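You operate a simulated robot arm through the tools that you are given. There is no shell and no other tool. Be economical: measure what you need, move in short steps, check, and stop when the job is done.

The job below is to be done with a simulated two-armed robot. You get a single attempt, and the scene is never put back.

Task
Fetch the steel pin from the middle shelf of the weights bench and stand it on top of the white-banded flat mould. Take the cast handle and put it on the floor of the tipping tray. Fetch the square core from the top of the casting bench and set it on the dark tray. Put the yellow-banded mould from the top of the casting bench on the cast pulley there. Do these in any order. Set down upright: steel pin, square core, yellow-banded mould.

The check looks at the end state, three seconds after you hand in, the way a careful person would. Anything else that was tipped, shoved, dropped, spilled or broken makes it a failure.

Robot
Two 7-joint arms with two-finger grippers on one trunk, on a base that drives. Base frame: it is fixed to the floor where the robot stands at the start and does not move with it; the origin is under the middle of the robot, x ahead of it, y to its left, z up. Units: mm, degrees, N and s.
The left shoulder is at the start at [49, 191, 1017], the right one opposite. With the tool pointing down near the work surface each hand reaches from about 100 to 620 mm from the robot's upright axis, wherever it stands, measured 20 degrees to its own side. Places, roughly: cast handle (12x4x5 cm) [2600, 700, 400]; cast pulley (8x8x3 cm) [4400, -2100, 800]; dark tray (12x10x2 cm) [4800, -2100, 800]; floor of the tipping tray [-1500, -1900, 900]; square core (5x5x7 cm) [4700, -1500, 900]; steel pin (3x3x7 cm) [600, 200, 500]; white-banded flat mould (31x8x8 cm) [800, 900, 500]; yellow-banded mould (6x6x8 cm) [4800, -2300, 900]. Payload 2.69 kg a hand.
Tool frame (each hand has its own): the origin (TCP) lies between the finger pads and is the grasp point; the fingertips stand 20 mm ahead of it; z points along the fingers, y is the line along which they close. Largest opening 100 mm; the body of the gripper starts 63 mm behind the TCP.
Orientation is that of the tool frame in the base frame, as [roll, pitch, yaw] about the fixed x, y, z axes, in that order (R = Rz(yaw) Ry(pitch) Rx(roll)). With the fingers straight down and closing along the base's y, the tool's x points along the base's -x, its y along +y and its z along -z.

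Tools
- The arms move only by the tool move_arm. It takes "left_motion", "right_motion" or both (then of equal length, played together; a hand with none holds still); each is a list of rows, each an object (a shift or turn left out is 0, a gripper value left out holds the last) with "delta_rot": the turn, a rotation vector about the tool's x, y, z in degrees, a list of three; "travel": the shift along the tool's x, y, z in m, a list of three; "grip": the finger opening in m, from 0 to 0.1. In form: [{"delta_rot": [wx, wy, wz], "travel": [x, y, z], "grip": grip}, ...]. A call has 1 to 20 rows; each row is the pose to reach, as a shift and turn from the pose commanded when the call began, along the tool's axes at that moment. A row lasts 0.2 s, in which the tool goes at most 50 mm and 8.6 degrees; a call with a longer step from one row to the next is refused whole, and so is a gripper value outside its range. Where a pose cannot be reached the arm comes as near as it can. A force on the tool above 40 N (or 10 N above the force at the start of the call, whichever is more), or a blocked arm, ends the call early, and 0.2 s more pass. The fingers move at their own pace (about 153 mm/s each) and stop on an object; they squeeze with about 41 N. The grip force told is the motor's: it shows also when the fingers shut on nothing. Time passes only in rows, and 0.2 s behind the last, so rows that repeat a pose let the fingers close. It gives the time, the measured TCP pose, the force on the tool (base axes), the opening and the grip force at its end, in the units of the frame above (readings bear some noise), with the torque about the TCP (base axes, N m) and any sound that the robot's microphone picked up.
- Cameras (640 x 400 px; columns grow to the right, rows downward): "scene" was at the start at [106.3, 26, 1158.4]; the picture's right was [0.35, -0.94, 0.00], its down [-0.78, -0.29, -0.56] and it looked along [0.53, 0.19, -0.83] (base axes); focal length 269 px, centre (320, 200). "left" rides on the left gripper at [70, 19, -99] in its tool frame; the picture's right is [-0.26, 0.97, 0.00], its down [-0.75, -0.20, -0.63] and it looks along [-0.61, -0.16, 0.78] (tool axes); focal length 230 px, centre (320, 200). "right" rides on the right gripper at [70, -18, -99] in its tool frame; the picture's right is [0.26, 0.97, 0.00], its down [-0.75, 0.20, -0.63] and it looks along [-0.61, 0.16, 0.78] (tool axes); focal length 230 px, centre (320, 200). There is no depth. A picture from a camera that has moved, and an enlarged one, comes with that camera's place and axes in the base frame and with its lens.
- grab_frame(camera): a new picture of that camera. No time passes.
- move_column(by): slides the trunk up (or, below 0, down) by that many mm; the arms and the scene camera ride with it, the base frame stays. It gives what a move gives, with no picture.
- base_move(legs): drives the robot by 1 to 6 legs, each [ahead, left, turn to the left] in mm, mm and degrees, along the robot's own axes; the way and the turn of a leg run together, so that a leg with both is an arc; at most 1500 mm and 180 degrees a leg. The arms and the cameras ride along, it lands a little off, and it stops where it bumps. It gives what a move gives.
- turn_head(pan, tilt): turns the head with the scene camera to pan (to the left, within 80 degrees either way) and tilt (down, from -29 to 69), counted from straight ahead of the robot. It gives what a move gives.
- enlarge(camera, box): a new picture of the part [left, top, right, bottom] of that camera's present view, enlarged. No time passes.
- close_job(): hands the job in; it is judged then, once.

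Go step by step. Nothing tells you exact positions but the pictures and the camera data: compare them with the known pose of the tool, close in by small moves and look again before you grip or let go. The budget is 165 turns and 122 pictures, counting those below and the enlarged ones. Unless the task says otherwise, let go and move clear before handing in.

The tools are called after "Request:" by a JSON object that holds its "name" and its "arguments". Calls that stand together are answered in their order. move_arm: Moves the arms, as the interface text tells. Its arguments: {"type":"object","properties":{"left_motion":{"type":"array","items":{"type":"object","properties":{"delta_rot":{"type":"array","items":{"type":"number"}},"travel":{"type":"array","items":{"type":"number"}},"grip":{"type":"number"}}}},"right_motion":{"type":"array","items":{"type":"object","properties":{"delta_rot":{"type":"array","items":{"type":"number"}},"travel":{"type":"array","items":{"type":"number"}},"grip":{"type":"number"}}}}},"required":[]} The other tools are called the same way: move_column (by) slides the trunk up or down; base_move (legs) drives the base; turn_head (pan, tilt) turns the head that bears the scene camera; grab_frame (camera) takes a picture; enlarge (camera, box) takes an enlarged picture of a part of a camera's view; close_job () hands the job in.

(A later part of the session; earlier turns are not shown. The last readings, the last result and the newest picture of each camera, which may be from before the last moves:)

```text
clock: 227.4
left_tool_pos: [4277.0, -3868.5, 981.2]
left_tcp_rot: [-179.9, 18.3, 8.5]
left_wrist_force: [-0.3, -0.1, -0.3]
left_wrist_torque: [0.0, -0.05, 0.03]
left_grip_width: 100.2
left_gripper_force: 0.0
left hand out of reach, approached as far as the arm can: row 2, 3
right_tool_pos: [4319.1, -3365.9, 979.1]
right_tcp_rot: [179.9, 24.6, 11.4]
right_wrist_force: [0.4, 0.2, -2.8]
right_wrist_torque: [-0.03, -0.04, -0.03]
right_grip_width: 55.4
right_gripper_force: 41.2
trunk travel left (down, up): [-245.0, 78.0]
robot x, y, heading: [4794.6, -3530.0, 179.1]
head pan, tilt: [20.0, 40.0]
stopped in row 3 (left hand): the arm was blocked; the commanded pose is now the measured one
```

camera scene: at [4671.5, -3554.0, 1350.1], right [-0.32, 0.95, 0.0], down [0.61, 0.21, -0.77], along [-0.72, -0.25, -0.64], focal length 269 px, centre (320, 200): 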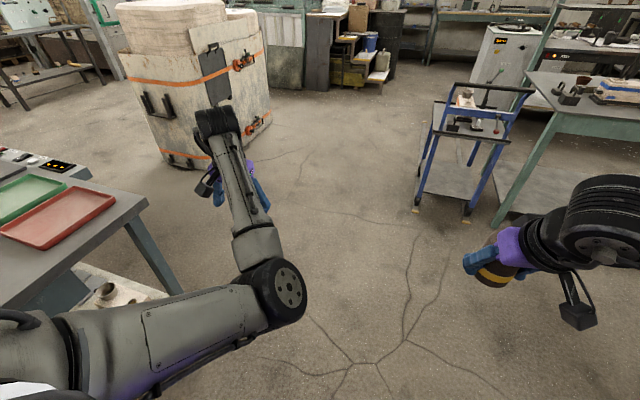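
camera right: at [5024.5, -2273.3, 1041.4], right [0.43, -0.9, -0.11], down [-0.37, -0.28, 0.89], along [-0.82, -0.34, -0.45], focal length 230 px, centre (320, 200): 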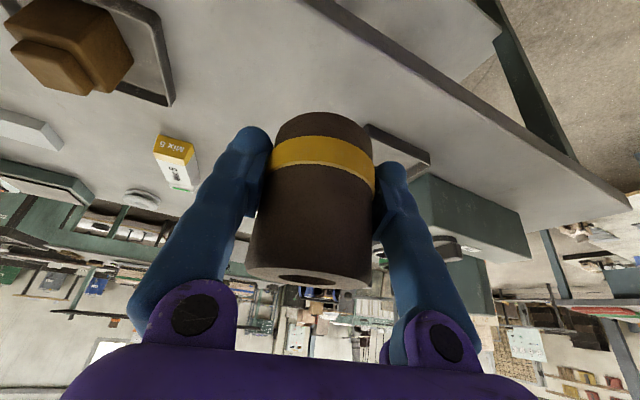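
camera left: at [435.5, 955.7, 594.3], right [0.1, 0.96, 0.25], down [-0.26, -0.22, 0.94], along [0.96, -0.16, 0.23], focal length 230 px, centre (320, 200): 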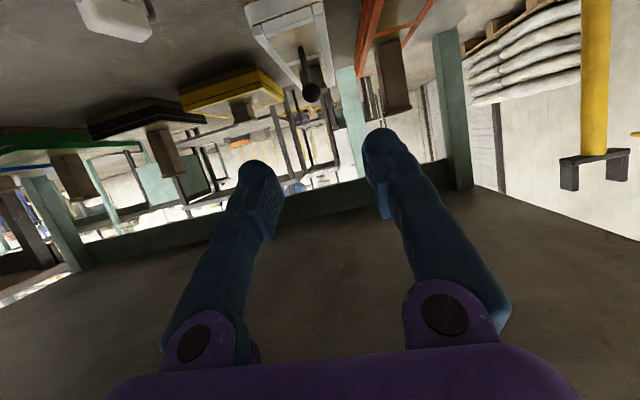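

The left arm won't fold further, so I'll approach the pulley at a 46° heading, which keeps the left hand clear of the bench. Pull the mould in a bit, then drive and turn in the open area.

Request:
{"name": "move_arm", "arguments": {"right_motion": [{"travel": [0.025, 0.007, -0.019]}, {"travel": [0.05, 0.014, -0.038]}, {"travel": [0.076, 0.02, -0.057]}, {"travel": [0.076, 0.02, -0.057]}]}}

Request:
{"name": "base_move", "arguments": {"legs": [[900, 70, 0], [0, 0, -133]]}}

Request:
{"name": "turn_head", "arguments": {"pan": 0, "tilt": 25}}

Request:
{"name": "grab_frame", "arguments": {"camera": "scene"}}

```text
clock: 228.4
left_tool_pos: [4277.4, -3868.4, 979.9]
left_tcp_rot: [-179.9, 18.3, 8.6]
left_wrist_force: [0.0, -0.2, -0.6]
left_wrist_torque: [-0.04, -0.03, -0.01]
left_grip_width: 100.0
left_gripper_force: 0.2
right_tool_pos: [4412.5, -3366.8, 999.3]
right_tcp_rot: [179.8, 24.8, 11.4]
right_wrist_force: [0.0, 0.6, -1.6]
right_wrist_torque: [0.0, -0.03, -0.02]
right_grip_width: 55.8
right_gripper_force: 40.9
trunk travel left (down, up): [-245.0, 78.0]
robot x, y, heading: [4792.1, -3526.4, 178.8]
head pan, tilt: [20.0, 40.0]
```

```text
clock: 238.5
left_tool_pos: [4009.0, -2977.5, 980.1]
left_tcp_rot: [-179.9, 18.4, -123.7]
left_wrist_force: [0.2, -0.2, -0.5]
left_wrist_torque: [0.0, 0.01, 0.0]
left_grip_width: 99.8
left_gripper_force: 0.0
right_tool_pos: [4290.3, -3416.2, 997.6]
right_tcp_rot: [180.0, 24.8, -121.0]
right_wrist_force: [0.5, -0.7, -2.3]
right_wrist_torque: [-0.02, 0.0, 0.01]
right_grip_width: 55.9
right_gripper_force: 40.8
trunk travel left (down, up): [-245.0, 78.0]
robot x, y, heading: [3913.9, -3588.0, 46.9]
head pan, tilt: [20.0, 40.0]
```

```text
clock: 239.3
left_tool_pos: [4010.6, -2978.3, 979.9]
left_tcp_rot: [-179.8, 18.6, -123.7]
left_wrist_force: [0.4, -0.3, 0.6]
left_wrist_torque: [-0.02, 0.03, 0.0]
left_grip_width: 100.2
left_gripper_force: 0.1
right_tool_pos: [4291.3, -3416.0, 999.2]
right_tcp_rot: [179.9, 24.9, -120.8]
right_wrist_force: [-0.6, -0.2, -3.3]
right_wrist_torque: [0.0, 0.0, -0.01]
right_grip_width: 55.4
right_gripper_force: 41.3
trunk travel left (down, up): [-245.0, 78.0]
robot x, y, heading: [3916.3, -3587.9, 46.9]
head pan, tilt: [0.0, 25.0]
```

```text
37 pictures are left
camera scene: at [4005.6, -3490.4, 1373.4], right [0.73, -0.69, 0.0], down [-0.29, -0.31, -0.91], along [0.62, 0.66, -0.42], focal length 269 px, centre (320, 200)
```

scene: 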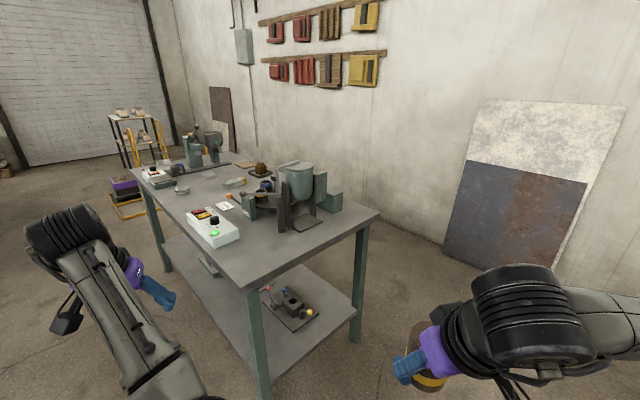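

Request:
{"name": "base_move", "arguments": {"legs": [[828, 824, 0], [0, 0, -8]]}}

Request:
{"name": "turn_head", "arguments": {"pan": 0, "tilt": 40}}

Request:
{"name": "grab_frame", "arguments": {"camera": "scene"}}

```text
clock: 247.5
left_tool_pos: [4054.2, -1837.2, 980.9]
left_tcp_rot: [-179.9, 18.5, -130.8]
left_wrist_force: [0.5, -0.2, 0.3]
left_wrist_torque: [0.0, 0.0, 0.02]
left_grip_width: 100.2
left_gripper_force: 0.1
right_tool_pos: [4278.4, -2307.3, 998.7]
right_tcp_rot: [179.8, 24.8, -128.0]
right_wrist_force: [0.4, 0.1, -2.1]
right_wrist_torque: [-0.03, -0.02, -0.04]
right_grip_width: 55.6
right_gripper_force: 40.5
trunk travel left (down, up): [-245.0, 78.0]
robot x, y, heading: [3884.4, -2431.0, 39.7]
head pan, tilt: [0.0, 25.0]
```

```text
clock: 248.2
left_tool_pos: [4051.7, -1837.3, 980.1]
left_tcp_rot: [-179.9, 18.5, -130.8]
left_wrist_force: [0.8, -0.6, -0.4]
left_wrist_torque: [0.01, 0.0, 0.0]
left_grip_width: 100.0
left_gripper_force: 0.1
right_tool_pos: [4276.8, -2306.6, 999.8]
right_tcp_rot: [179.9, 24.9, -128.1]
right_wrist_force: [-0.6, -0.6, -3.5]
right_wrist_torque: [0.04, -0.01, 0.01]
right_grip_width: 55.4
right_gripper_force: 41.2
trunk travel left (down, up): [-245.0, 78.0]
robot x, y, heading: [3884.3, -2429.7, 39.5]
head pan, tilt: [0.0, 40.0]
```

```text
36 pictures are left
camera scene: at [3979.6, -2349.2, 1350.2], right [0.64, -0.77, 0.0], down [-0.5, -0.41, -0.77], along [0.59, 0.49, -0.64], focal length 269 px, centre (320, 200)
```

scene: 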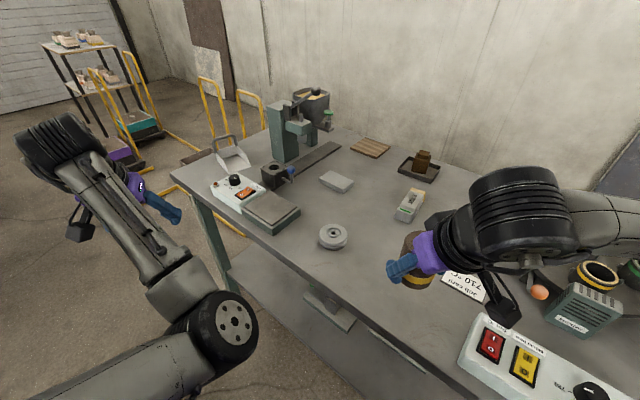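

Pulley centre is about [4363, −2073], top z≈842. Bring the mould above it.

Request:
{"name": "move_arm", "arguments": {"right_motion": [{"travel": [-0.031, 0.0127, 0.02]}, {"travel": [-0.062, 0.0254, 0.04]}, {"travel": [-0.093, 0.038, 0.062]}, {"travel": [-0.124, 0.051, 0.085]}, {"travel": [-0.155, 0.0636, 0.11]}, {"travel": [-0.186, 0.0763, 0.1358]}, {"travel": [-0.186, 0.0763, 0.1358]}]}}

Request:
{"name": "grab_frame", "arguments": {"camera": "right"}}

Request:
{"name": "enlarge", "arguments": {"camera": "scene", "box": [250, 150, 450, 275]}}

```text
clock: 249.8
left_tool_pos: [4052.7, -1836.3, 980.6]
left_tcp_rot: [-179.8, 18.5, -130.8]
left_wrist_force: [-0.4, -1.7, 0.8]
left_wrist_torque: [0.04, 0.02, -0.01]
left_grip_width: 100.0
left_gripper_force: 0.0
right_tool_pos: [4355.1, -2082.7, 954.8]
right_tcp_rot: [179.9, 24.8, -128.0]
right_wrist_force: [0.2, 0.7, -1.9]
right_wrist_torque: [0.03, 0.01, 0.01]
right_grip_width: 55.8
right_gripper_force: 41.5
trunk travel left (down, up): [-245.0, 78.0]
robot x, y, heading: [3879.7, -2433.3, 39.4]
head pan, tilt: [0.0, 40.0]
```

```text
35 pictures are left
camera right: at [4306.8, -2175.4, 1016.1], right [-0.91, 0.41, -0.11], down [0.1, 0.45, 0.89], along [0.41, 0.79, -0.45], focal length 230 px, centre (320, 200)
```

right: 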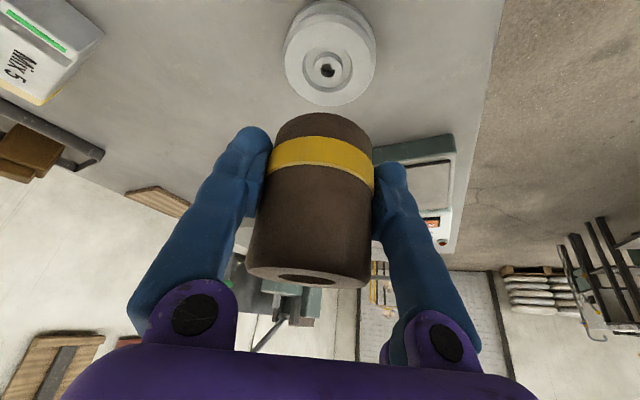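

```text
3.20 times, centred on (350, 212) of scene
camera zoom: at [3979.7, -2349.7, 1350.2], right [0.64, -0.77, 0.0], down [-0.5, -0.41, -0.77], along [0.59, 0.49, -0.64], focal length 862 px, centre (224, 160)
```

zoom: 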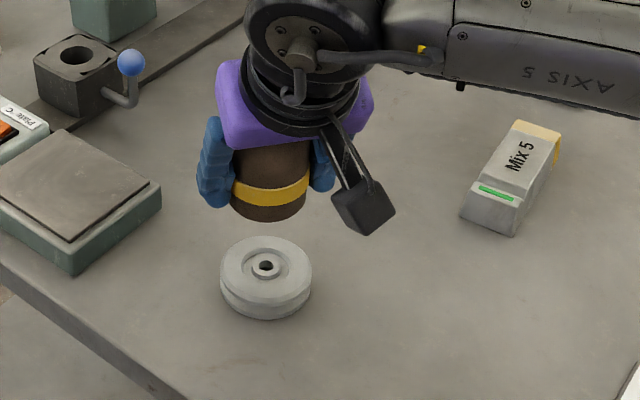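

Both cameras agree the mould is centred over the pulley (within ~3 mm). Lower toward contact.

Request:
{"name": "move_arm", "arguments": {"right_motion": [{"travel": [0.014, 0.001, 0.028]}, {"travel": [0.026, 0.0018, 0.05]}, {"travel": [0.031, 0.0018, 0.0606]}, {"travel": [0.031, 0.0018, 0.0606]}]}}

Request:
{"name": "grab_frame", "arguments": {"camera": "right"}}

Request:
{"name": "enlarge", "arguments": {"camera": "scene", "box": [250, 150, 450, 275]}}

```text
clock: 250.8
left_tool_pos: [4052.6, -1836.1, 979.7]
left_tcp_rot: [-179.8, 18.4, -130.8]
left_wrist_force: [0.2, 0.7, -1.2]
left_wrist_torque: [0.01, 0.01, 0.02]
left_grip_width: 100.0
left_gripper_force: 0.0
right_tool_pos: [4353.6, -2084.1, 885.2]
right_tcp_rot: [179.9, 25.0, -128.0]
right_wrist_force: [0.1, 0.4, -2.5]
right_wrist_torque: [-0.01, 0.02, -0.03]
right_grip_width: 55.9
right_gripper_force: 40.7
trunk travel left (down, up): [-245.0, 78.0]
robot x, y, heading: [3884.5, -2431.5, 39.4]
head pan, tilt: [0.0, 40.0]
```

```text
33 pictures are left
camera right: at [4303.4, -2176.5, 947.7], right [-0.91, 0.41, -0.11], down [0.1, 0.45, 0.89], along [0.41, 0.79, -0.45], focal length 230 px, centre (320, 200)
```

right: 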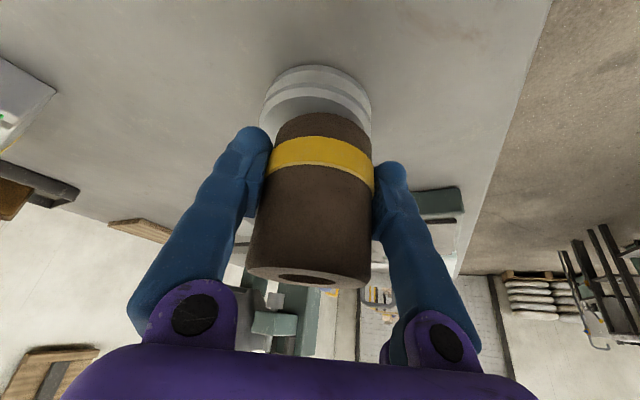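

```text
3.20 times, centred on (350, 212) of scene
camera zoom: at [3979.6, -2349.1, 1350.1], right [0.64, -0.77, 0.0], down [-0.5, -0.41, -0.77], along [0.59, 0.49, -0.64], focal length 862 px, centre (224, 160)
```

zoom: 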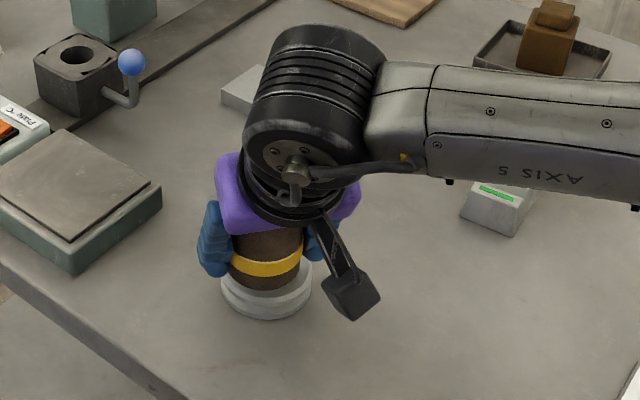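

Request:
{"name": "move_arm", "arguments": {"right_motion": [{"travel": [0.0012, -0.0025, 0.0027]}, {"travel": [0.0012, -0.0025, 0.0027]}, {"travel": [0.0012, -0.0025, 0.0027]}]}}

Request:
{"name": "move_arm", "arguments": {"right_motion": [{"travel": [0.0008, 0, 0.0018]}, {"travel": [0.0012, 0, 0.0027]}, {"travel": [0.0012, 0, 0.0027]}]}}

```text
clock: 251.6
left_tool_pos: [4052.7, -1836.4, 980.1]
left_tcp_rot: [-179.9, 18.4, -130.8]
left_wrist_force: [-0.8, 0.0, -0.3]
left_wrist_torque: [0.02, -0.02, 0.03]
left_grip_width: 100.1
left_gripper_force: 0.1
right_tool_pos: [4355.2, -2085.1, 884.5]
right_tcp_rot: [179.9, 24.8, -128.0]
right_wrist_force: [-0.7, 0.1, -1.9]
right_wrist_torque: [-0.01, -0.01, 0.02]
right_grip_width: 55.6
right_gripper_force: 41.1
trunk travel left (down, up): [-245.0, 78.0]
robot x, y, heading: [3886.6, -2429.6, 39.4]
head pan, tilt: [0.0, 40.0]
```

```text
clock: 252.4
left_tool_pos: [4053.1, -1837.6, 979.8]
left_tcp_rot: [-179.9, 18.4, -130.8]
left_wrist_force: [0.7, 0.6, -0.7]
left_wrist_torque: [0.01, 0.02, 0.02]
left_grip_width: 100.3
left_gripper_force: 0.1
right_tool_pos: [4353.9, -2084.6, 880.3]
right_tcp_rot: [180.0, 24.8, -128.0]
right_wrist_force: [0.8, 0.3, -2.3]
right_wrist_torque: [0.0, 0.0, -0.02]
right_grip_width: 55.7
right_gripper_force: 40.8
trunk travel left (down, up): [-245.0, 78.0]
robot x, y, heading: [3883.7, -2429.5, 39.5]
head pan, tilt: [0.0, 40.0]
```

Request:
{"name": "move_arm", "arguments": {"right_motion": [{"travel": [0.0008, 0, 0.0018]}, {"travel": [0.0012, 0, 0.0027]}, {"travel": [0.0012, 0, 0.0027]}]}}

Request:
{"name": "enlarge", "arguments": {"camera": "scene", "box": [290, 190, 370, 240]}}

```text
clock: 253.2
left_tool_pos: [4053.2, -1836.8, 980.3]
left_tcp_rot: [-179.9, 18.5, -130.8]
left_wrist_force: [0.7, 0.2, -0.9]
left_wrist_torque: [-0.02, 0.02, 0.0]
left_grip_width: 100.1
left_gripper_force: 0.0
right_tool_pos: [4353.1, -2084.4, 878.9]
right_tcp_rot: [179.9, 24.7, -128.0]
right_wrist_force: [-0.8, 0.6, -2.5]
right_wrist_torque: [0.01, 0.02, 0.01]
right_grip_width: 55.7
right_gripper_force: 40.9
trunk travel left (down, up): [-245.0, 78.0]
robot x, y, heading: [3881.1, -2435.8, 39.3]
head pan, tilt: [0.0, 40.0]
```

```text
8.00 times, centred on (330, 215) of scene
camera zoom: at [3979.6, -2349.1, 1350.1], right [0.64, -0.77, 0.0], down [-0.5, -0.41, -0.77], along [0.59, 0.49, -0.64], focal length 2154 px, centre (240, 80)
```

zoom: 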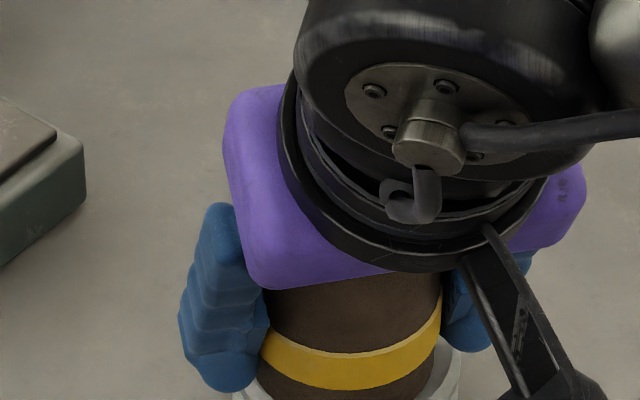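

Request:
{"name": "move_arm", "arguments": {"right_motion": [{"travel": [0.0008, 0, 0.0018]}, {"travel": [0.0012, 0, 0.0027]}, {"travel": [0.0012, 0, 0.0027]}]}}

Request:
{"name": "move_arm", "arguments": {"right_motion": [{"travel": [0.0008, 0, 0.0018]}, {"travel": [0.0008, 0, 0.0018]}]}}

```text
clock: 254.0
left_tool_pos: [4052.8, -1836.4, 979.7]
left_tcp_rot: [-179.9, 18.5, -130.8]
left_wrist_force: [0.5, -0.3, -0.5]
left_wrist_torque: [-0.02, -0.02, -0.03]
left_grip_width: 99.9
left_gripper_force: 0.0
right_tool_pos: [4353.7, -2084.3, 875.4]
right_tcp_rot: [179.9, 24.9, -128.0]
right_wrist_force: [1.9, -0.5, 2.1]
right_wrist_torque: [0.15, -0.05, -0.05]
right_grip_width: 56.0
right_gripper_force: 40.7
trunk travel left (down, up): [-245.0, 78.0]
robot x, y, heading: [3882.3, -2429.5, 39.6]
head pan, tilt: [0.0, 40.0]
```

```text
clock: 254.6
left_tool_pos: [4052.0, -1836.4, 981.4]
left_tcp_rot: [-179.9, 18.5, -130.8]
left_wrist_force: [-0.2, -0.8, 0.7]
left_wrist_torque: [0.0, 0.01, -0.03]
left_grip_width: 100.0
left_gripper_force: 0.1
right_tool_pos: [4354.3, -2083.9, 876.5]
right_tcp_rot: [179.8, 25.0, -128.0]
right_wrist_force: [2.7, -0.4, 17.3]
right_wrist_torque: [-0.06, 0.0, -0.03]
right_grip_width: 56.1
right_gripper_force: 40.9
trunk travel left (down, up): [-245.0, 78.0]
robot x, y, heading: [3883.0, -2435.3, 40.0]
head pan, tilt: [0.0, 40.0]
```

Seated (≈17 N). Relax slightly, open and retreat along the tool axis.

Request:
{"name": "move_arm", "arguments": {"right_motion": [{"travel": [-0.0007, 0, -0.0015]}, {"travel": [-0.0007, 0, -0.0015], "grip": 0.06}, {"travel": [-0.0007, 0, -0.0015], "grip": 0.066}, {"travel": [-0.0007, 0, -0.0015], "grip": 0.08}, {"travel": [-0.0007, 0, -0.0015], "grip": 0.1}, {"travel": [0, 0, -0.03]}, {"travel": [0, 0, -0.07]}, {"travel": [0, 0, -0.115]}, {"travel": [0, 0, -0.115]}]}}

Request:
{"name": "grab_frame", "arguments": {"camera": "right"}}

```text
clock: 256.6
left_tool_pos: [4053.0, -1835.9, 981.1]
left_tcp_rot: [-179.9, 18.4, -130.8]
left_wrist_force: [0.6, -0.8, 0.1]
left_wrist_torque: [-0.03, 0.0, 0.01]
left_grip_width: 100.0
left_gripper_force: 0.1
right_tool_pos: [4325.4, -2122.5, 976.8]
right_tcp_rot: [179.9, 24.7, -128.0]
right_wrist_force: [-0.3, 0.4, 0.7]
right_wrist_torque: [0.02, 0.03, 0.01]
right_grip_width: 99.9
right_gripper_force: 0.0
trunk travel left (down, up): [-245.0, 78.0]
robot x, y, heading: [3886.6, -2431.4, 39.4]
head pan, tilt: [0.0, 40.0]
```

```text
30 pictures are left
camera right: at [4276.0, -2215.7, 1037.4], right [-0.91, 0.41, -0.11], down [0.1, 0.45, 0.89], along [0.41, 0.79, -0.45], focal length 230 px, centre (320, 200)
```

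right: 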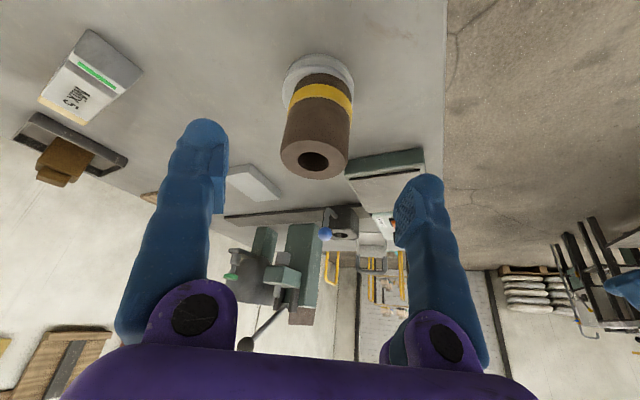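

Mould stands on the pulley. Now back off and look toward the handle (direction ~112°).

Request:
{"name": "move_arm", "arguments": {"right_motion": [{"travel": [0.03, 0, -0.02]}, {"travel": [0.06, 0, -0.04]}, {"travel": [0.09, 0, -0.05]}, {"travel": [0.09, 0, -0.05]}]}}

Request:
{"name": "base_move", "arguments": {"legs": [[-150, 0, 0], [0, 0, 50]]}}

Request:
{"name": "turn_head", "arguments": {"pan": 15, "tilt": 20}}

Request:
{"name": "grab_frame", "arguments": {"camera": "scene"}}

```text
clock: 257.6
left_tool_pos: [4053.1, -1836.4, 979.8]
left_tcp_rot: [-179.9, 18.3, -130.9]
left_wrist_force: [-1.2, -0.5, -0.5]
left_wrist_torque: [0.03, 0.01, -0.01]
left_grip_width: 100.1
left_gripper_force: 0.1
right_tool_pos: [4262.0, -2203.7, 984.2]
right_tcp_rot: [179.8, 24.8, -128.0]
right_wrist_force: [-0.2, 0.1, -0.1]
right_wrist_torque: [-0.02, 0.0, -0.05]
right_grip_width: 100.1
right_gripper_force: 0.1
trunk travel left (down, up): [-245.0, 78.0]
robot x, y, heading: [3880.6, -2431.4, 39.3]
head pan, tilt: [0.0, 40.0]
```

```text
clock: 261.3
left_tool_pos: [3423.2, -2012.3, 980.4]
left_tcp_rot: [-179.9, 18.5, -81.0]
left_wrist_force: [-0.1, 0.0, -0.4]
left_wrist_torque: [-0.02, 0.01, -0.01]
left_grip_width: 99.9
left_gripper_force: 0.0
right_tool_pos: [3838.7, -2089.0, 984.1]
right_tcp_rot: [179.9, 24.8, -78.1]
right_wrist_force: [0.8, 0.4, -0.2]
right_wrist_torque: [0.01, -0.02, -0.02]
right_grip_width: 100.1
right_gripper_force: 0.2
trunk travel left (down, up): [-245.0, 78.0]
robot x, y, heading: [3765.9, -2527.5, 89.4]
head pan, tilt: [0.0, 40.0]
```

```text
clock: 262.1
left_tool_pos: [3423.0, -2012.5, 979.9]
left_tcp_rot: [-179.9, 18.4, -81.0]
left_wrist_force: [0.4, -0.4, -0.5]
left_wrist_torque: [0.04, 0.0, 0.02]
left_grip_width: 100.0
left_gripper_force: 0.0
right_tool_pos: [3839.5, -2089.5, 983.8]
right_tcp_rot: [180.0, 24.8, -78.1]
right_wrist_force: [0.6, 1.2, 0.0]
right_wrist_torque: [-0.02, -0.02, -0.03]
right_grip_width: 100.0
right_gripper_force: 0.0
trunk travel left (down, up): [-245.0, 78.0]
robot x, y, heading: [3771.0, -2525.9, 89.4]
head pan, tilt: [15.0, 20.0]
```

```text
29 pictures are left
camera scene: at [3745.1, -2393.5, 1381.5], right [0.97, 0.25, 0.0], down [0.09, -0.33, -0.94], along [-0.23, 0.91, -0.34], focal length 269 px, centre (320, 200)
```

scene: 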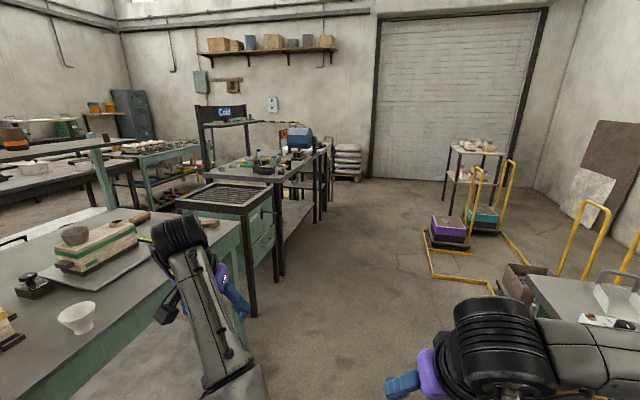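

The stand with the handle is at the far end of the bench row on the left. Drive up the lane and turn to face it (−x).

Request:
{"name": "base_move", "arguments": {"legs": [[1450, 170, 0], [1450, 0, 0], [200, 0, 0], [0, 0, 90]]}}

Request:
{"name": "turn_head", "arguments": {"pan": 0, "tilt": 30}}

Request:
{"name": "grab_frame", "arguments": {"camera": "scene"}}

```text
clock: 279.9
left_tool_pos: [2985.9, 411.9, 981.8]
left_tcp_rot: [-178.9, 19.1, -14.2]
left_wrist_force: [3.7, 14.6, -5.0]
left_wrist_torque: [0.47, -0.1, 0.14]
left_grip_width: 88.6
left_gripper_force: 0.1
right_tool_pos: [3210.0, 758.9, 983.2]
right_tcp_rot: [179.8, 24.8, -9.3]
right_wrist_force: [-0.1, 0.5, -0.1]
right_wrist_torque: [-0.02, 0.02, -0.03]
right_grip_width: 99.9
right_gripper_force: 0.1
trunk travel left (down, up): [-245.0, 78.0]
robot x, y, heading: [3589.1, 537.5, 158.3]
head pan, tilt: [15.0, 20.0]
stopped in leg 4: the force on the tool passed its limit at 61 N (the readings are from after the stop); the commanded pose is now the measured one
```

```text
clock: 280.7
left_tool_pos: [2987.2, 411.0, 982.2]
left_tcp_rot: [-179.0, 19.2, -14.1]
left_wrist_force: [4.1, 18.8, -5.6]
left_wrist_torque: [0.57, -0.09, 0.02]
left_grip_width: 86.2
left_gripper_force: 0.1
right_tool_pos: [3210.3, 759.0, 983.5]
right_tcp_rot: [179.8, 24.8, -9.3]
right_wrist_force: [0.8, -0.1, -0.1]
right_wrist_torque: [-0.02, 0.0, 0.0]
right_grip_width: 99.8
right_gripper_force: 0.1
trunk travel left (down, up): [-245.0, 78.0]
robot x, y, heading: [3589.7, 533.1, 158.2]
head pan, tilt: [0.0, 30.0]
```

```text
28 pictures are left
camera scene: at [3469.6, 585.4, 1365.4], right [0.37, 0.93, 0.0], down [0.46, -0.19, -0.87], along [-0.81, 0.32, -0.5], focal length 269 px, centre (320, 200)
```

scene: 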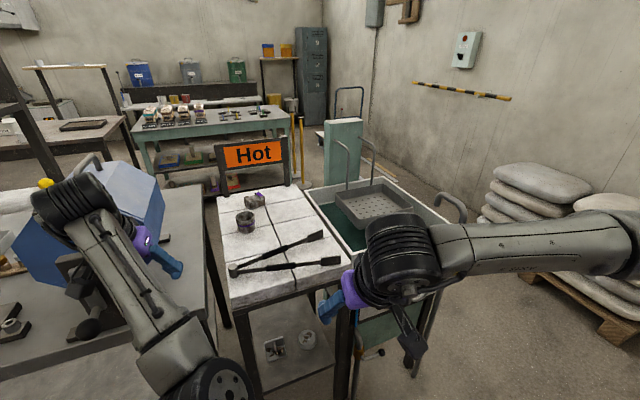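

The left hand touched the blue machine while turning. Turn back immediately to release it, then check.

Request:
{"name": "base_move", "arguments": {"legs": [[0, 0, -12], [150, -300, 0]]}}

Request:
{"name": "grab_frame", "arguments": {"camera": "scene"}}

```text
clock: 284.7
left_tool_pos: [3015.3, 872.2, 982.8]
left_tcp_rot: [-179.1, 19.2, -25.6]
left_wrist_force: [0.2, -0.8, 0.4]
left_wrist_torque: [-0.01, 0.02, 0.01]
left_grip_width: 100.0
left_gripper_force: 0.1
right_tool_pos: [3305.6, 1167.3, 984.4]
right_tcp_rot: [179.9, 24.8, -21.0]
right_wrist_force: [0.3, 0.8, -0.3]
right_wrist_torque: [0.01, -0.05, 0.01]
right_grip_width: 100.0
right_gripper_force: 0.1
trunk travel left (down, up): [-245.0, 78.0]
robot x, y, heading: [3632.7, 869.9, 146.7]
head pan, tilt: [0.0, 30.0]
```

```text
27 pictures are left
camera scene: at [3523.7, 944.0, 1365.5], right [0.55, 0.83, 0.0], down [0.42, -0.28, -0.87], along [-0.72, 0.48, -0.5], focal length 269 px, centre (320, 200)
```

scene: 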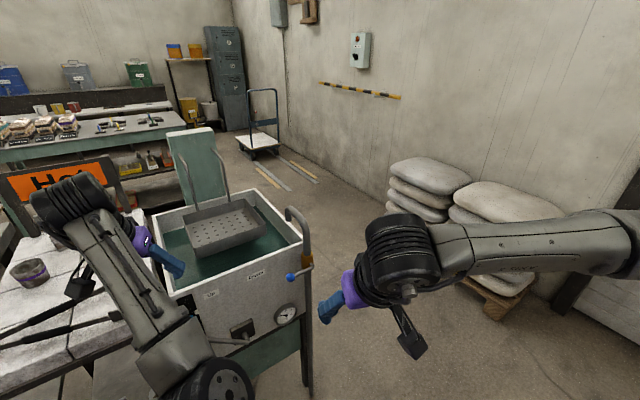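

Request:
{"name": "turn_head", "arguments": {"pan": 40, "tilt": 35}}

Request:
{"name": "grab_frame", "arguments": {"camera": "scene"}}

```text
clock: 285.8
left_tool_pos: [3014.5, 871.8, 982.7]
left_tcp_rot: [-179.1, 19.2, -25.7]
left_wrist_force: [0.0, 1.3, 1.0]
left_wrist_torque: [0.01, 0.0, -0.02]
left_grip_width: 99.9
left_gripper_force: 0.1
right_tool_pos: [3304.6, 1167.3, 983.9]
right_tcp_rot: [179.9, 24.8, -20.9]
right_wrist_force: [0.2, 0.0, -0.5]
right_wrist_torque: [-0.01, 0.02, 0.0]
right_grip_width: 100.0
right_gripper_force: 0.1
trunk travel left (down, up): [-245.0, 78.0]
robot x, y, heading: [3630.8, 872.7, 146.8]
head pan, tilt: [40.0, 35.0]
```

```text
26 pictures are left
camera scene: at [3511.7, 883.9, 1357.7], right [-0.11, 0.99, 0.0], down [0.57, 0.06, -0.82], along [-0.81, -0.09, -0.57], focal length 269 px, centre (320, 200)
```

scene: 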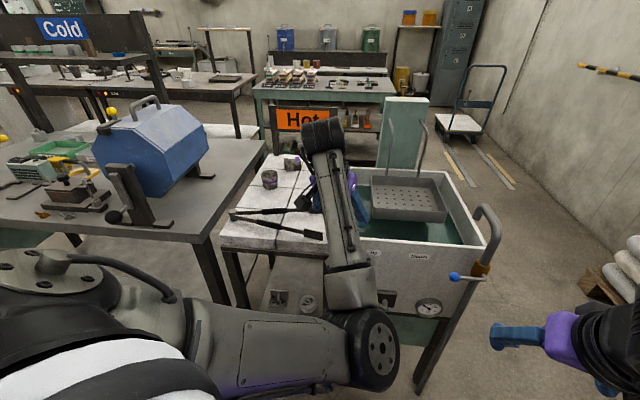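

Request:
{"name": "enlarge", "arguments": {"camera": "scene", "box": [210, 230, 370, 330]}}

```text
4.00 times, centred on (290, 280) of scene
camera zoom: at [3511.7, 883.9, 1357.7], right [-0.11, 0.99, 0.0], down [0.57, 0.06, -0.82], along [-0.81, -0.09, -0.57], focal length 1077 px, centre (440, -120)
```

zoom: 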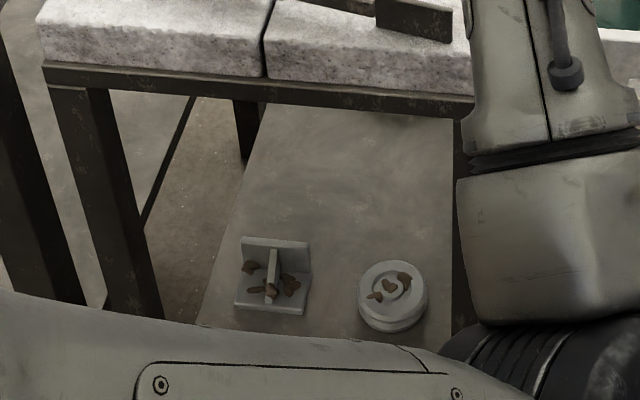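

The drum looks undisturbed. The lower shelf's near side holds a bracket and disc; the handle (x≈2600) is nearer the far (west) side. I'll back off east, then go around the tank's north end.

Request:
{"name": "base_move", "arguments": {"legs": [[-209, -137, 0], [509, -770, 0], [0, 0, 33]]}}

Request:
{"name": "turn_head", "arguments": {"pan": 10, "tilt": 25}}

Request:
{"name": "grab_frame", "arguments": {"camera": "scene"}}

```text
clock: 295.9
left_tool_pos: [3362.8, 1452.4, 981.5]
left_tcp_rot: [-179.0, 19.2, 6.6]
left_wrist_force: [0.0, -0.2, 0.9]
left_wrist_torque: [-0.01, -0.01, 0.01]
left_grip_width: 99.8
left_gripper_force: 0.0
right_tool_pos: [3450.2, 1856.8, 983.7]
right_tcp_rot: [179.9, 24.8, 11.4]
right_wrist_force: [-1.0, -1.6, -0.5]
right_wrist_torque: [0.02, 0.0, -0.03]
right_grip_width: 100.0
right_gripper_force: 0.1
trunk travel left (down, up): [-245.0, 78.0]
robot x, y, heading: [3882.3, 1783.5, 178.7]
head pan, tilt: [40.0, 35.0]
```

```text
clock: 296.8
left_tool_pos: [3363.5, 1452.5, 982.7]
left_tcp_rot: [-179.1, 19.2, 6.6]
left_wrist_force: [0.6, -0.1, 0.4]
left_wrist_torque: [-0.01, 0.03, 0.03]
left_grip_width: 100.1
left_gripper_force: 0.1
right_tool_pos: [3450.7, 1856.8, 984.0]
right_tcp_rot: [179.9, 24.8, 11.4]
right_wrist_force: [0.1, -0.2, -0.1]
right_wrist_torque: [-0.01, -0.01, -0.03]
right_grip_width: 99.9
right_gripper_force: 0.0
trunk travel left (down, up): [-245.0, 78.0]
robot x, y, heading: [3886.0, 1779.4, 179.1]
head pan, tilt: [10.0, 25.0]
```

```text
24 pictures are left
camera scene: at [3755.1, 1769.6, 1373.4], right [-0.15, 0.99, 0.0], down [0.42, 0.07, -0.91], along [-0.9, -0.14, -0.42], focal length 269 px, centre (320, 200)
```

scene: 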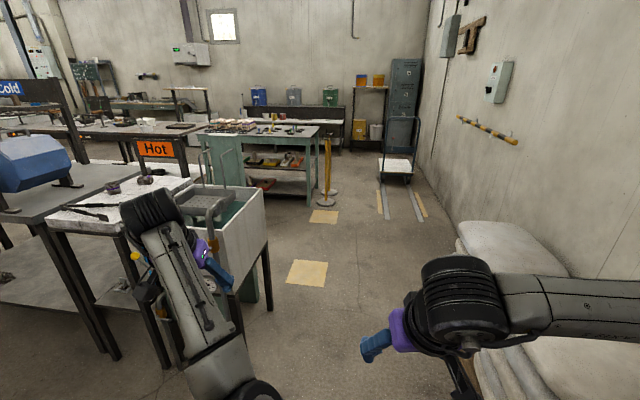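

Request:
{"name": "base_move", "arguments": {"legs": [[1100, 0, 0], [1050, 20, 0], [0, 0, -179]]}}

Request:
{"name": "turn_head", "arguments": {"pan": -45, "tilt": 30}}

Request:
{"name": "grab_frame", "arguments": {"camera": "scene"}}

```text
clock: 314.8
left_tool_pos: [2254.2, 2142.1, 983.0]
left_tcp_rot: [-179.2, 19.2, -172.9]
left_wrist_force: [0.0, 0.0, -0.5]
left_wrist_torque: [-0.01, 0.01, 0.02]
left_grip_width: 99.9
left_gripper_force: 0.1
right_tool_pos: [2171.6, 1737.3, 985.1]
right_tcp_rot: [179.9, 24.7, -168.2]
right_wrist_force: [-0.1, 0.6, 0.2]
right_wrist_torque: [0.0, 0.01, -0.02]
right_grip_width: 99.8
right_gripper_force: 0.0
trunk travel left (down, up): [-245.0, 78.0]
robot x, y, heading: [1733.9, 1810.0, -0.6]
head pan, tilt: [10.0, 25.0]
```

```text
clock: 316.0
left_tool_pos: [2254.3, 2141.7, 983.0]
left_tcp_rot: [-179.1, 19.2, -172.9]
left_wrist_force: [0.2, 0.3, -0.5]
left_wrist_torque: [0.01, 0.04, -0.01]
left_grip_width: 100.0
left_gripper_force: 0.1
right_tool_pos: [2170.4, 1737.7, 984.0]
right_tcp_rot: [180.0, 24.8, -168.2]
right_wrist_force: [0.8, -0.3, -0.8]
right_wrist_torque: [0.02, 0.02, -0.02]
right_grip_width: 99.8
right_gripper_force: 0.2
trunk travel left (down, up): [-245.0, 78.0]
robot x, y, heading: [1732.9, 1808.7, -0.7]
head pan, tilt: [-45.0, 30.0]
```

```text
23 pictures are left
camera scene: at [1838.7, 1745.6, 1365.5], right [-0.72, -0.7, 0.0], down [-0.35, 0.36, -0.87], along [0.61, -0.62, -0.5], focal length 269 px, centre (320, 200)
```

scene: 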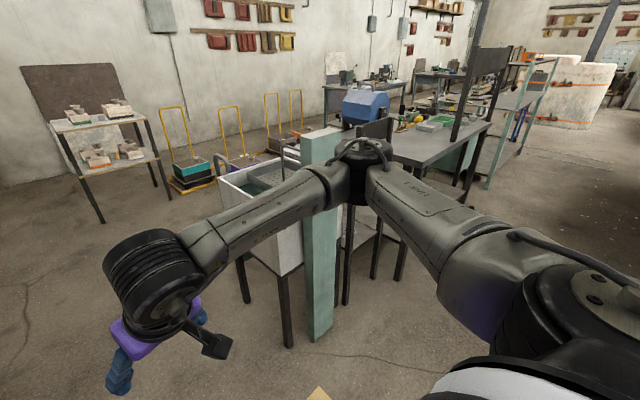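

Request:
{"name": "base_move", "arguments": {"legs": [[-80, 0, 0.6], [0, -1000, 0]]}}

Request:
{"name": "turn_head", "arguments": {"pan": -5, "tilt": 40}}

Request:
{"name": "move_column", "arguments": {"by": -100}}

Request:
{"name": "grab_frame", "arguments": {"camera": "scene"}}

```text
clock: 325.9
left_tool_pos: [2173.2, 1141.1, 983.1]
left_tcp_rot: [-179.1, 19.2, -171.5]
left_wrist_force: [-0.2, -0.2, 0.0]
left_wrist_torque: [0.01, -0.01, 0.02]
left_grip_width: 99.9
left_gripper_force: 0.0
right_tool_pos: [2101.1, 734.7, 984.2]
right_tcp_rot: [179.9, 24.9, -166.7]
right_wrist_force: [-0.2, 0.0, 0.1]
right_wrist_torque: [-0.03, 0.0, -0.01]
right_grip_width: 100.1
right_gripper_force: 0.0
trunk travel left (down, up): [-245.0, 78.0]
robot x, y, heading: [1663.6, 796.4, 0.8]
head pan, tilt: [-45.0, 30.0]
```

```text
clock: 327.0
left_tool_pos: [2174.0, 1142.3, 983.0]
left_tcp_rot: [-179.0, 19.2, -171.4]
left_wrist_force: [0.2, 0.0, 0.0]
left_wrist_torque: [0.01, 0.02, 0.04]
left_grip_width: 100.1
left_gripper_force: 0.0
right_tool_pos: [2100.1, 734.1, 983.7]
right_tcp_rot: [179.9, 24.8, -166.5]
right_wrist_force: [0.1, 0.8, 0.2]
right_wrist_torque: [-0.01, 0.02, 0.0]
right_grip_width: 99.9
right_gripper_force: 0.1
trunk travel left (down, up): [-245.0, 78.0]
robot x, y, heading: [1663.2, 793.4, 0.8]
head pan, tilt: [-5.0, 40.0]
```

```text
clock: 328.3
left_tool_pos: [2173.4, 1141.4, 883.0]
left_tcp_rot: [-178.9, 19.3, -171.4]
left_wrist_force: [-0.4, 0.4, 0.5]
left_wrist_torque: [0.0, 0.01, -0.04]
left_grip_width: 100.0
left_gripper_force: 0.1
right_tool_pos: [2099.5, 734.9, 883.3]
right_tcp_rot: [179.9, 24.9, -166.7]
right_wrist_force: [0.1, 0.2, -0.5]
right_wrist_torque: [-0.01, -0.02, 0.03]
right_grip_width: 100.0
right_gripper_force: 0.0
trunk travel left (down, up): [-145.0, 178.0]
robot x, y, heading: [1658.7, 799.0, 0.8]
head pan, tilt: [-5.0, 40.0]
```

```text
22 pictures are left
camera scene: at [1787.5, 791.1, 1250.2], right [-0.07, -1.0, 0.0], down [-0.64, 0.05, -0.77], along [0.76, -0.06, -0.64], focal length 269 px, centre (320, 200)
```

scene: 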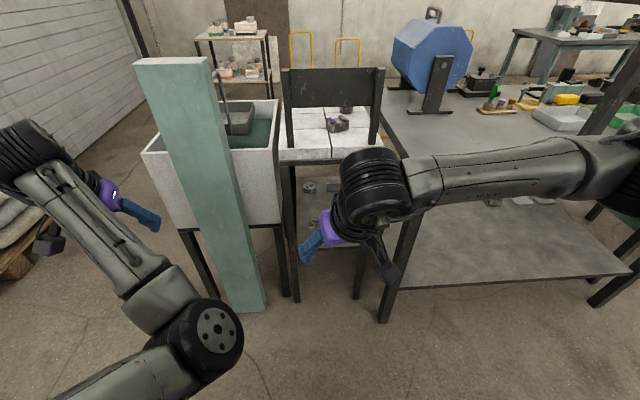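

Request:
{"name": "grab_frame", "arguments": {"camera": "right"}}

Request:
{"name": "enlarge", "arguments": {"camera": "scene", "box": [280, 160, 440, 310]}}

```text
21 pictures are left
camera right: at [2003.2, 693.1, 945.5], right [-0.45, 0.89, -0.11], down [0.36, 0.29, 0.89], along [0.82, 0.36, -0.45], focal length 230 px, centre (320, 200)
```

right: 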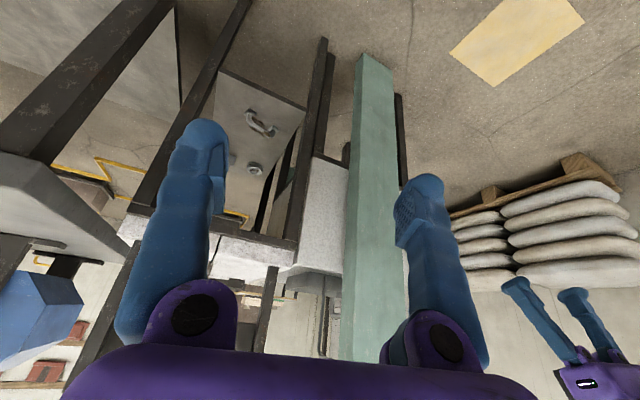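

```text
2.67 times, centred on (360, 235) of scene
camera zoom: at [1787.5, 791.1, 1250.2], right [-0.07, -1.0, 0.0], down [-0.64, 0.05, -0.77], along [0.76, -0.06, -0.64], focal length 718 px, centre (213, 107)
```

zoom: 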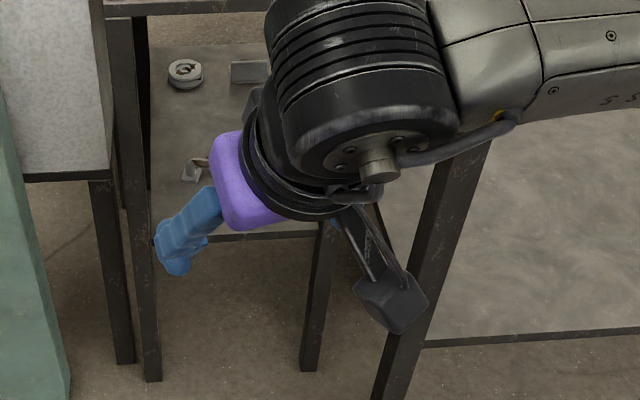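

Request:
{"name": "enlarge", "arguments": {"camera": "right", "box": [200, 60, 340, 190]}}

```text
3.08 times, centred on (270, 125) of right
camera zoom: at [2003.2, 693.1, 945.5], right [-0.45, 0.89, -0.11], down [0.36, 0.29, 0.89], along [0.82, 0.36, -0.45], focal length 708 px, centre (474, 431)
```

zoom: 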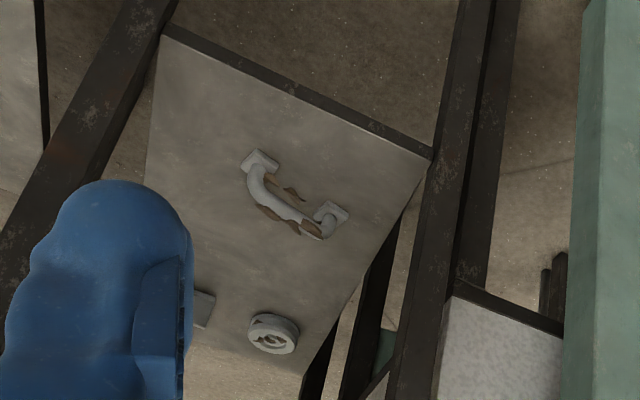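

The handle is a bow handle on its feet at about [2630, 724], long axis ~71°. I'll rotate the right hand so it closes across the bar, and swing the left hand outward so it clears the green post.

Request:
{"name": "move_arm", "arguments": {"left_motion": [{"travel": [0.016, 0.036, -0.006]}, {"travel": [0.032, 0.072, -0.011]}, {"travel": [0.048, 0.109, -0.017]}, {"travel": [0.064, 0.145, -0.022]}, {"travel": [0.08, 0.181, -0.028]}, {"travel": [0.096, 0.218, -0.033]}, {"travel": [0.112, 0.254, -0.039]}, {"travel": [0.128, 0.29, -0.044]}, {"travel": [0.1445, 0.3267, -0.05]}]}}

Request:
{"name": "move_arm", "arguments": {"right_motion": [{"delta_rot": [1.25, 1.25, -7.5]}, {"delta_rot": [2.5, 2.5, -15]}, {"delta_rot": [3.7, 3.7, -22.6]}, {"delta_rot": [5, 5, -30.1]}, {"delta_rot": [6.2, 6.2, -37.6]}, {"delta_rot": [7.5, 7.5, -45.2]}, {"delta_rot": [8.7, 8.7, -52.7]}, {"delta_rot": [9.97, 9.97, -60.2]}, {"delta_rot": [9.97, 9.97, -60.2]}]}}

```text
clock: 330.3
left_tool_pos: [1972.2, 1442.8, 878.1]
left_tcp_rot: [-179.1, 19.1, -171.4]
left_wrist_force: [-0.4, 0.2, -0.1]
left_wrist_torque: [-0.01, -0.02, 0.03]
left_grip_width: 99.9
left_gripper_force: 0.1
right_tool_pos: [2100.2, 734.1, 884.4]
right_tcp_rot: [179.9, 24.7, -166.7]
right_wrist_force: [0.0, 0.2, 0.5]
right_wrist_torque: [-0.02, 0.02, 0.0]
right_grip_width: 100.0
right_gripper_force: 0.0
trunk travel left (down, up): [-145.0, 178.0]
robot x, y, heading: [1660.3, 798.6, 0.7]
head pan, tilt: [-5.0, 40.0]
```

```text
clock: 332.3
left_tool_pos: [1973.6, 1442.1, 878.7]
left_tcp_rot: [-179.1, 19.2, -171.3]
left_wrist_force: [-0.2, 0.0, -0.1]
left_wrist_torque: [0.01, -0.02, -0.03]
left_grip_width: 100.0
left_gripper_force: 0.2
right_tool_pos: [2099.9, 734.1, 884.0]
right_tcp_rot: [-155.3, 0.1, -108.9]
right_wrist_force: [0.9, 0.8, -0.9]
right_wrist_torque: [0.01, 0.03, 0.05]
right_grip_width: 99.9
right_gripper_force: 0.0
trunk travel left (down, up): [-145.0, 178.0]
robot x, y, heading: [1663.1, 795.2, 0.8]
head pan, tilt: [-5.0, 40.0]
```

Both arms moved as wanted. Lower the trunk fully and the right hand to z≈460, still west of the stand.

Request:
{"name": "move_column", "arguments": {"by": -143}}

Request:
{"name": "move_arm", "arguments": {"right_motion": [{"travel": [0, 0.0195, 0.0423], "grip": 0.06}, {"travel": [0, 0.039, 0.0847]}, {"travel": [0, 0.0585, 0.127]}, {"travel": [0, 0.078, 0.1693]}, {"travel": [0, 0.0975, 0.2117]}, {"travel": [0, 0.117, 0.254]}, {"travel": [0, 0.117, 0.254]}]}}

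Request:
{"name": "base_move", "arguments": {"legs": [[280, -5, -0.7]]}}

Request:
{"name": "grab_frame", "arguments": {"camera": "right"}}

Request:
{"name": "grab_frame", "arguments": {"camera": "scene"}}

```text
clock: 334.0
left_tool_pos: [1972.7, 1443.1, 734.0]
left_tcp_rot: [-179.0, 19.1, -171.4]
left_wrist_force: [0.3, 0.0, 0.4]
left_wrist_torque: [0.03, -0.01, 0.0]
left_grip_width: 99.8
left_gripper_force: 0.1
right_tool_pos: [2100.5, 735.4, 740.9]
right_tcp_rot: [-155.3, 0.1, -109.1]
right_wrist_force: [-0.2, 0.2, 0.3]
right_wrist_torque: [0.01, -0.04, 0.02]
right_grip_width: 100.2
right_gripper_force: 0.1
trunk travel left (down, up): [-2.0, 321.0]
robot x, y, heading: [1661.1, 796.2, 1.0]
head pan, tilt: [-5.0, 40.0]
```

```text
clock: 335.6
left_tool_pos: [1971.4, 1442.7, 735.6]
left_tcp_rot: [-179.0, 19.2, -171.4]
left_wrist_force: [0.2, -0.4, 0.0]
left_wrist_torque: [-0.01, 0.0, -0.04]
left_grip_width: 99.9
left_gripper_force: 0.2
right_tool_pos: [2099.1, 736.0, 459.6]
right_tcp_rot: [-155.4, 0.2, -108.9]
right_wrist_force: [1.1, -0.1, -0.4]
right_wrist_torque: [-0.01, 0.01, 0.0]
right_grip_width: 59.9
right_gripper_force: 0.0
trunk travel left (down, up): [-2.0, 321.0]
robot x, y, heading: [1660.0, 794.7, 0.7]
head pan, tilt: [-5.0, 40.0]
```

```text
clock: 337.6
left_tool_pos: [2257.5, 1435.1, 735.0]
left_tcp_rot: [-179.0, 19.3, -172.3]
left_wrist_force: [0.4, 0.0, -0.3]
left_wrist_torque: [0.02, -0.01, 0.03]
left_grip_width: 99.9
left_gripper_force: 0.1
right_tool_pos: [2370.3, 728.8, 459.3]
right_tcp_rot: [-155.4, 0.0, -109.8]
right_wrist_force: [0.1, 0.0, -0.4]
right_wrist_torque: [-0.01, -0.03, -0.02]
right_grip_width: 60.0
right_gripper_force: 0.0
trunk travel left (down, up): [-2.0, 321.0]
robot x, y, heading: [1938.1, 793.0, -0.0]
head pan, tilt: [-5.0, 40.0]
stopped in leg 1: the robot was blocked; the commanded pose is now the measured one
```

```text
18 pictures are left
camera right: at [2324.2, 672.4, 557.5], right [-0.91, 0.05, -0.4], down [-0.16, 0.86, 0.49], along [0.37, 0.51, -0.77], focal length 230 px, centre (320, 200)
```

right: 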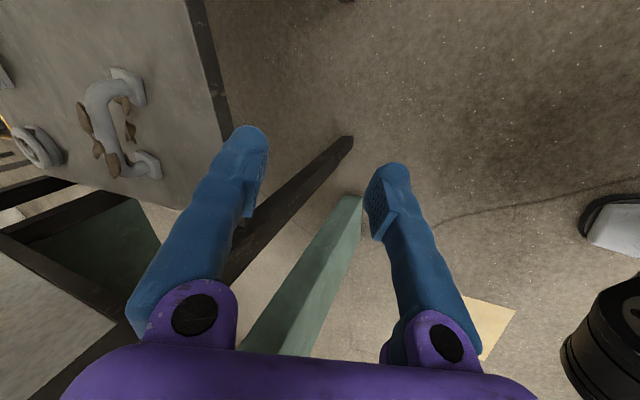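

```text
17 pictures are left
camera scene: at [2060.3, 787.5, 1107.7], right [-0.09, -1.0, 0.0], down [-0.64, 0.06, -0.77], along [0.76, -0.07, -0.64], focal length 269 px, centre (320, 200)
```

scene: 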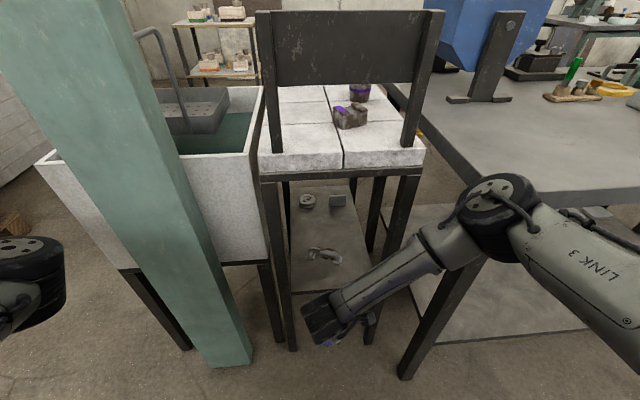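

Request:
{"name": "enlarge", "arguments": {"camera": "right", "box": [40, 40, 200, 200]}}

Request:
{"name": "enlarge", "arguments": {"camera": "scene", "box": [280, 180, 380, 290]}}

```text
2.50 times, centred on (120, 120) of right
camera zoom: at [2324.2, 672.4, 557.5], right [-0.91, 0.05, -0.4], down [-0.16, 0.86, 0.49], along [0.37, 0.51, -0.77], focal length 575 px, centre (820, 400)
```

zoom: 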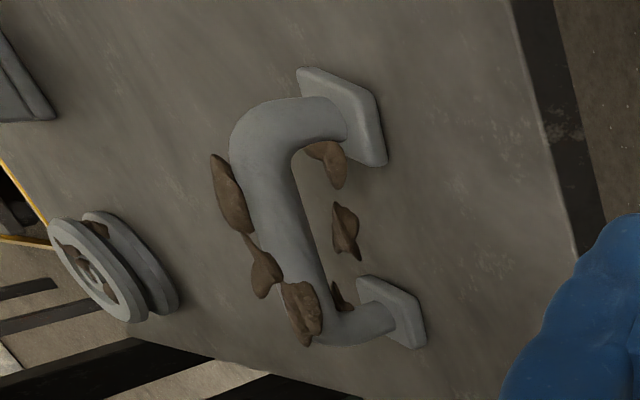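

```text
3.64 times, centred on (330, 235) of scene
camera zoom: at [2060.3, 787.5, 1107.7], right [-0.09, -1.0, 0.0], down [-0.64, 0.06, -0.77], along [0.76, -0.07, -0.64], focal length 979 px, centre (284, 73)
```

zoom: 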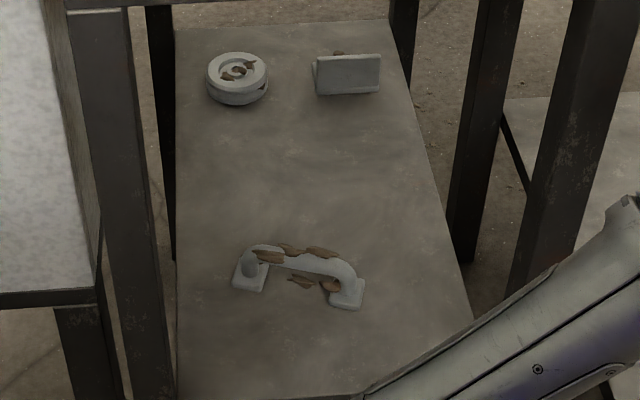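

The handle stands on its feet, bar up: feet at about [2584, 683] and [2612, 766] on a shelf at z≈410, bar at z≈447. My right elbow met the neighbouring bench, so I'll back off, extend the arm first, shift left, then drive in.

Request:
{"name": "base_move", "arguments": {"legs": [[-60, 0, 0]]}}

Request:
{"name": "move_arm", "arguments": {"right_motion": [{"travel": [0.012, -0.031, 0.0056], "grip": 0.05}, {"travel": [0.024, -0.0615, 0.011]}, {"travel": [0.036, -0.092, 0.017]}, {"travel": [0.0477, -0.123, 0.0225]}, {"travel": [0.0477, -0.123, 0.0225]}]}}

Request:
{"name": "base_move", "arguments": {"legs": [[0, 86, 0], [100, 0, 0]]}}

Request:
{"name": "grab_frame", "arguments": {"camera": "scene"}}

```text
clock: 338.6
left_tool_pos: [2199.1, 1434.7, 734.9]
left_tcp_rot: [-179.0, 19.2, -172.6]
left_wrist_force: [0.5, -0.1, 0.1]
left_wrist_torque: [-0.01, -0.01, 0.07]
left_grip_width: 100.0
left_gripper_force: 0.2
right_tool_pos: [2309.3, 728.7, 456.6]
right_tcp_rot: [-155.6, 0.0, -109.9]
right_wrist_force: [0.3, 1.0, 0.4]
right_wrist_torque: [-0.01, 0.01, 0.0]
right_grip_width: 59.8
right_gripper_force: 0.0
trunk travel left (down, up): [-2.0, 321.0]
robot x, y, heading: [1876.6, 790.6, -0.0]
head pan, tilt: [-5.0, 40.0]
```

```text
clock: 339.8
left_tool_pos: [2200.3, 1435.4, 734.2]
left_tcp_rot: [-179.0, 19.2, -172.5]
left_wrist_force: [-0.5, -0.1, 0.1]
left_wrist_torque: [-0.01, -0.02, -0.02]
left_grip_width: 99.8
left_gripper_force: 0.1
right_tool_pos: [2406.6, 642.9, 488.4]
right_tcp_rot: [-155.6, 0.0, -109.9]
right_wrist_force: [-0.3, 0.0, -0.5]
right_wrist_torque: [0.02, 0.02, -0.03]
right_grip_width: 50.1
right_gripper_force: 0.0
trunk travel left (down, up): [-2.0, 321.0]
robot x, y, heading: [1875.2, 792.5, -0.1]
head pan, tilt: [-5.0, 40.0]
```

```text
clock: 341.9
left_tool_pos: [2295.6, 1521.2, 734.6]
left_tcp_rot: [-178.9, 19.2, -172.3]
left_wrist_force: [0.2, -0.1, -0.3]
left_wrist_torque: [-0.02, 0.04, 0.02]
left_grip_width: 100.0
left_gripper_force: 0.1
right_tool_pos: [2504.9, 729.8, 487.6]
right_tcp_rot: [-155.6, 0.1, -109.7]
right_wrist_force: [0.0, -0.5, -0.3]
right_wrist_torque: [0.0, -0.02, -0.02]
right_grip_width: 50.1
right_gripper_force: 0.0
trunk travel left (down, up): [-2.0, 321.0]
robot x, y, heading: [1974.0, 879.2, 0.0]
head pan, tilt: [-5.0, 40.0]
```

```text
14 pictures are left
camera scene: at [2100.5, 873.0, 1107.1], right [-0.09, -1.0, 0.0], down [-0.64, 0.06, -0.77], along [0.76, -0.07, -0.64], focal length 269 px, centre (320, 200)
```

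scene: 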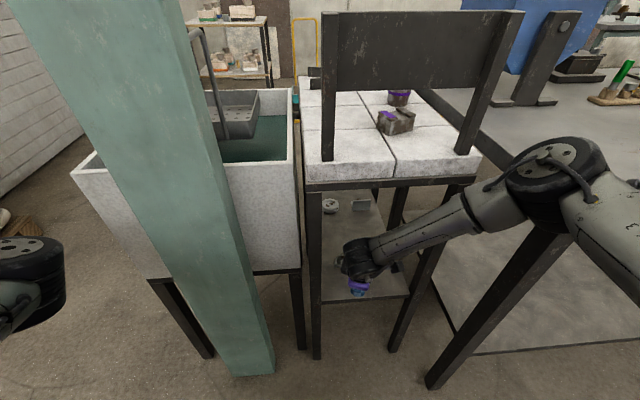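

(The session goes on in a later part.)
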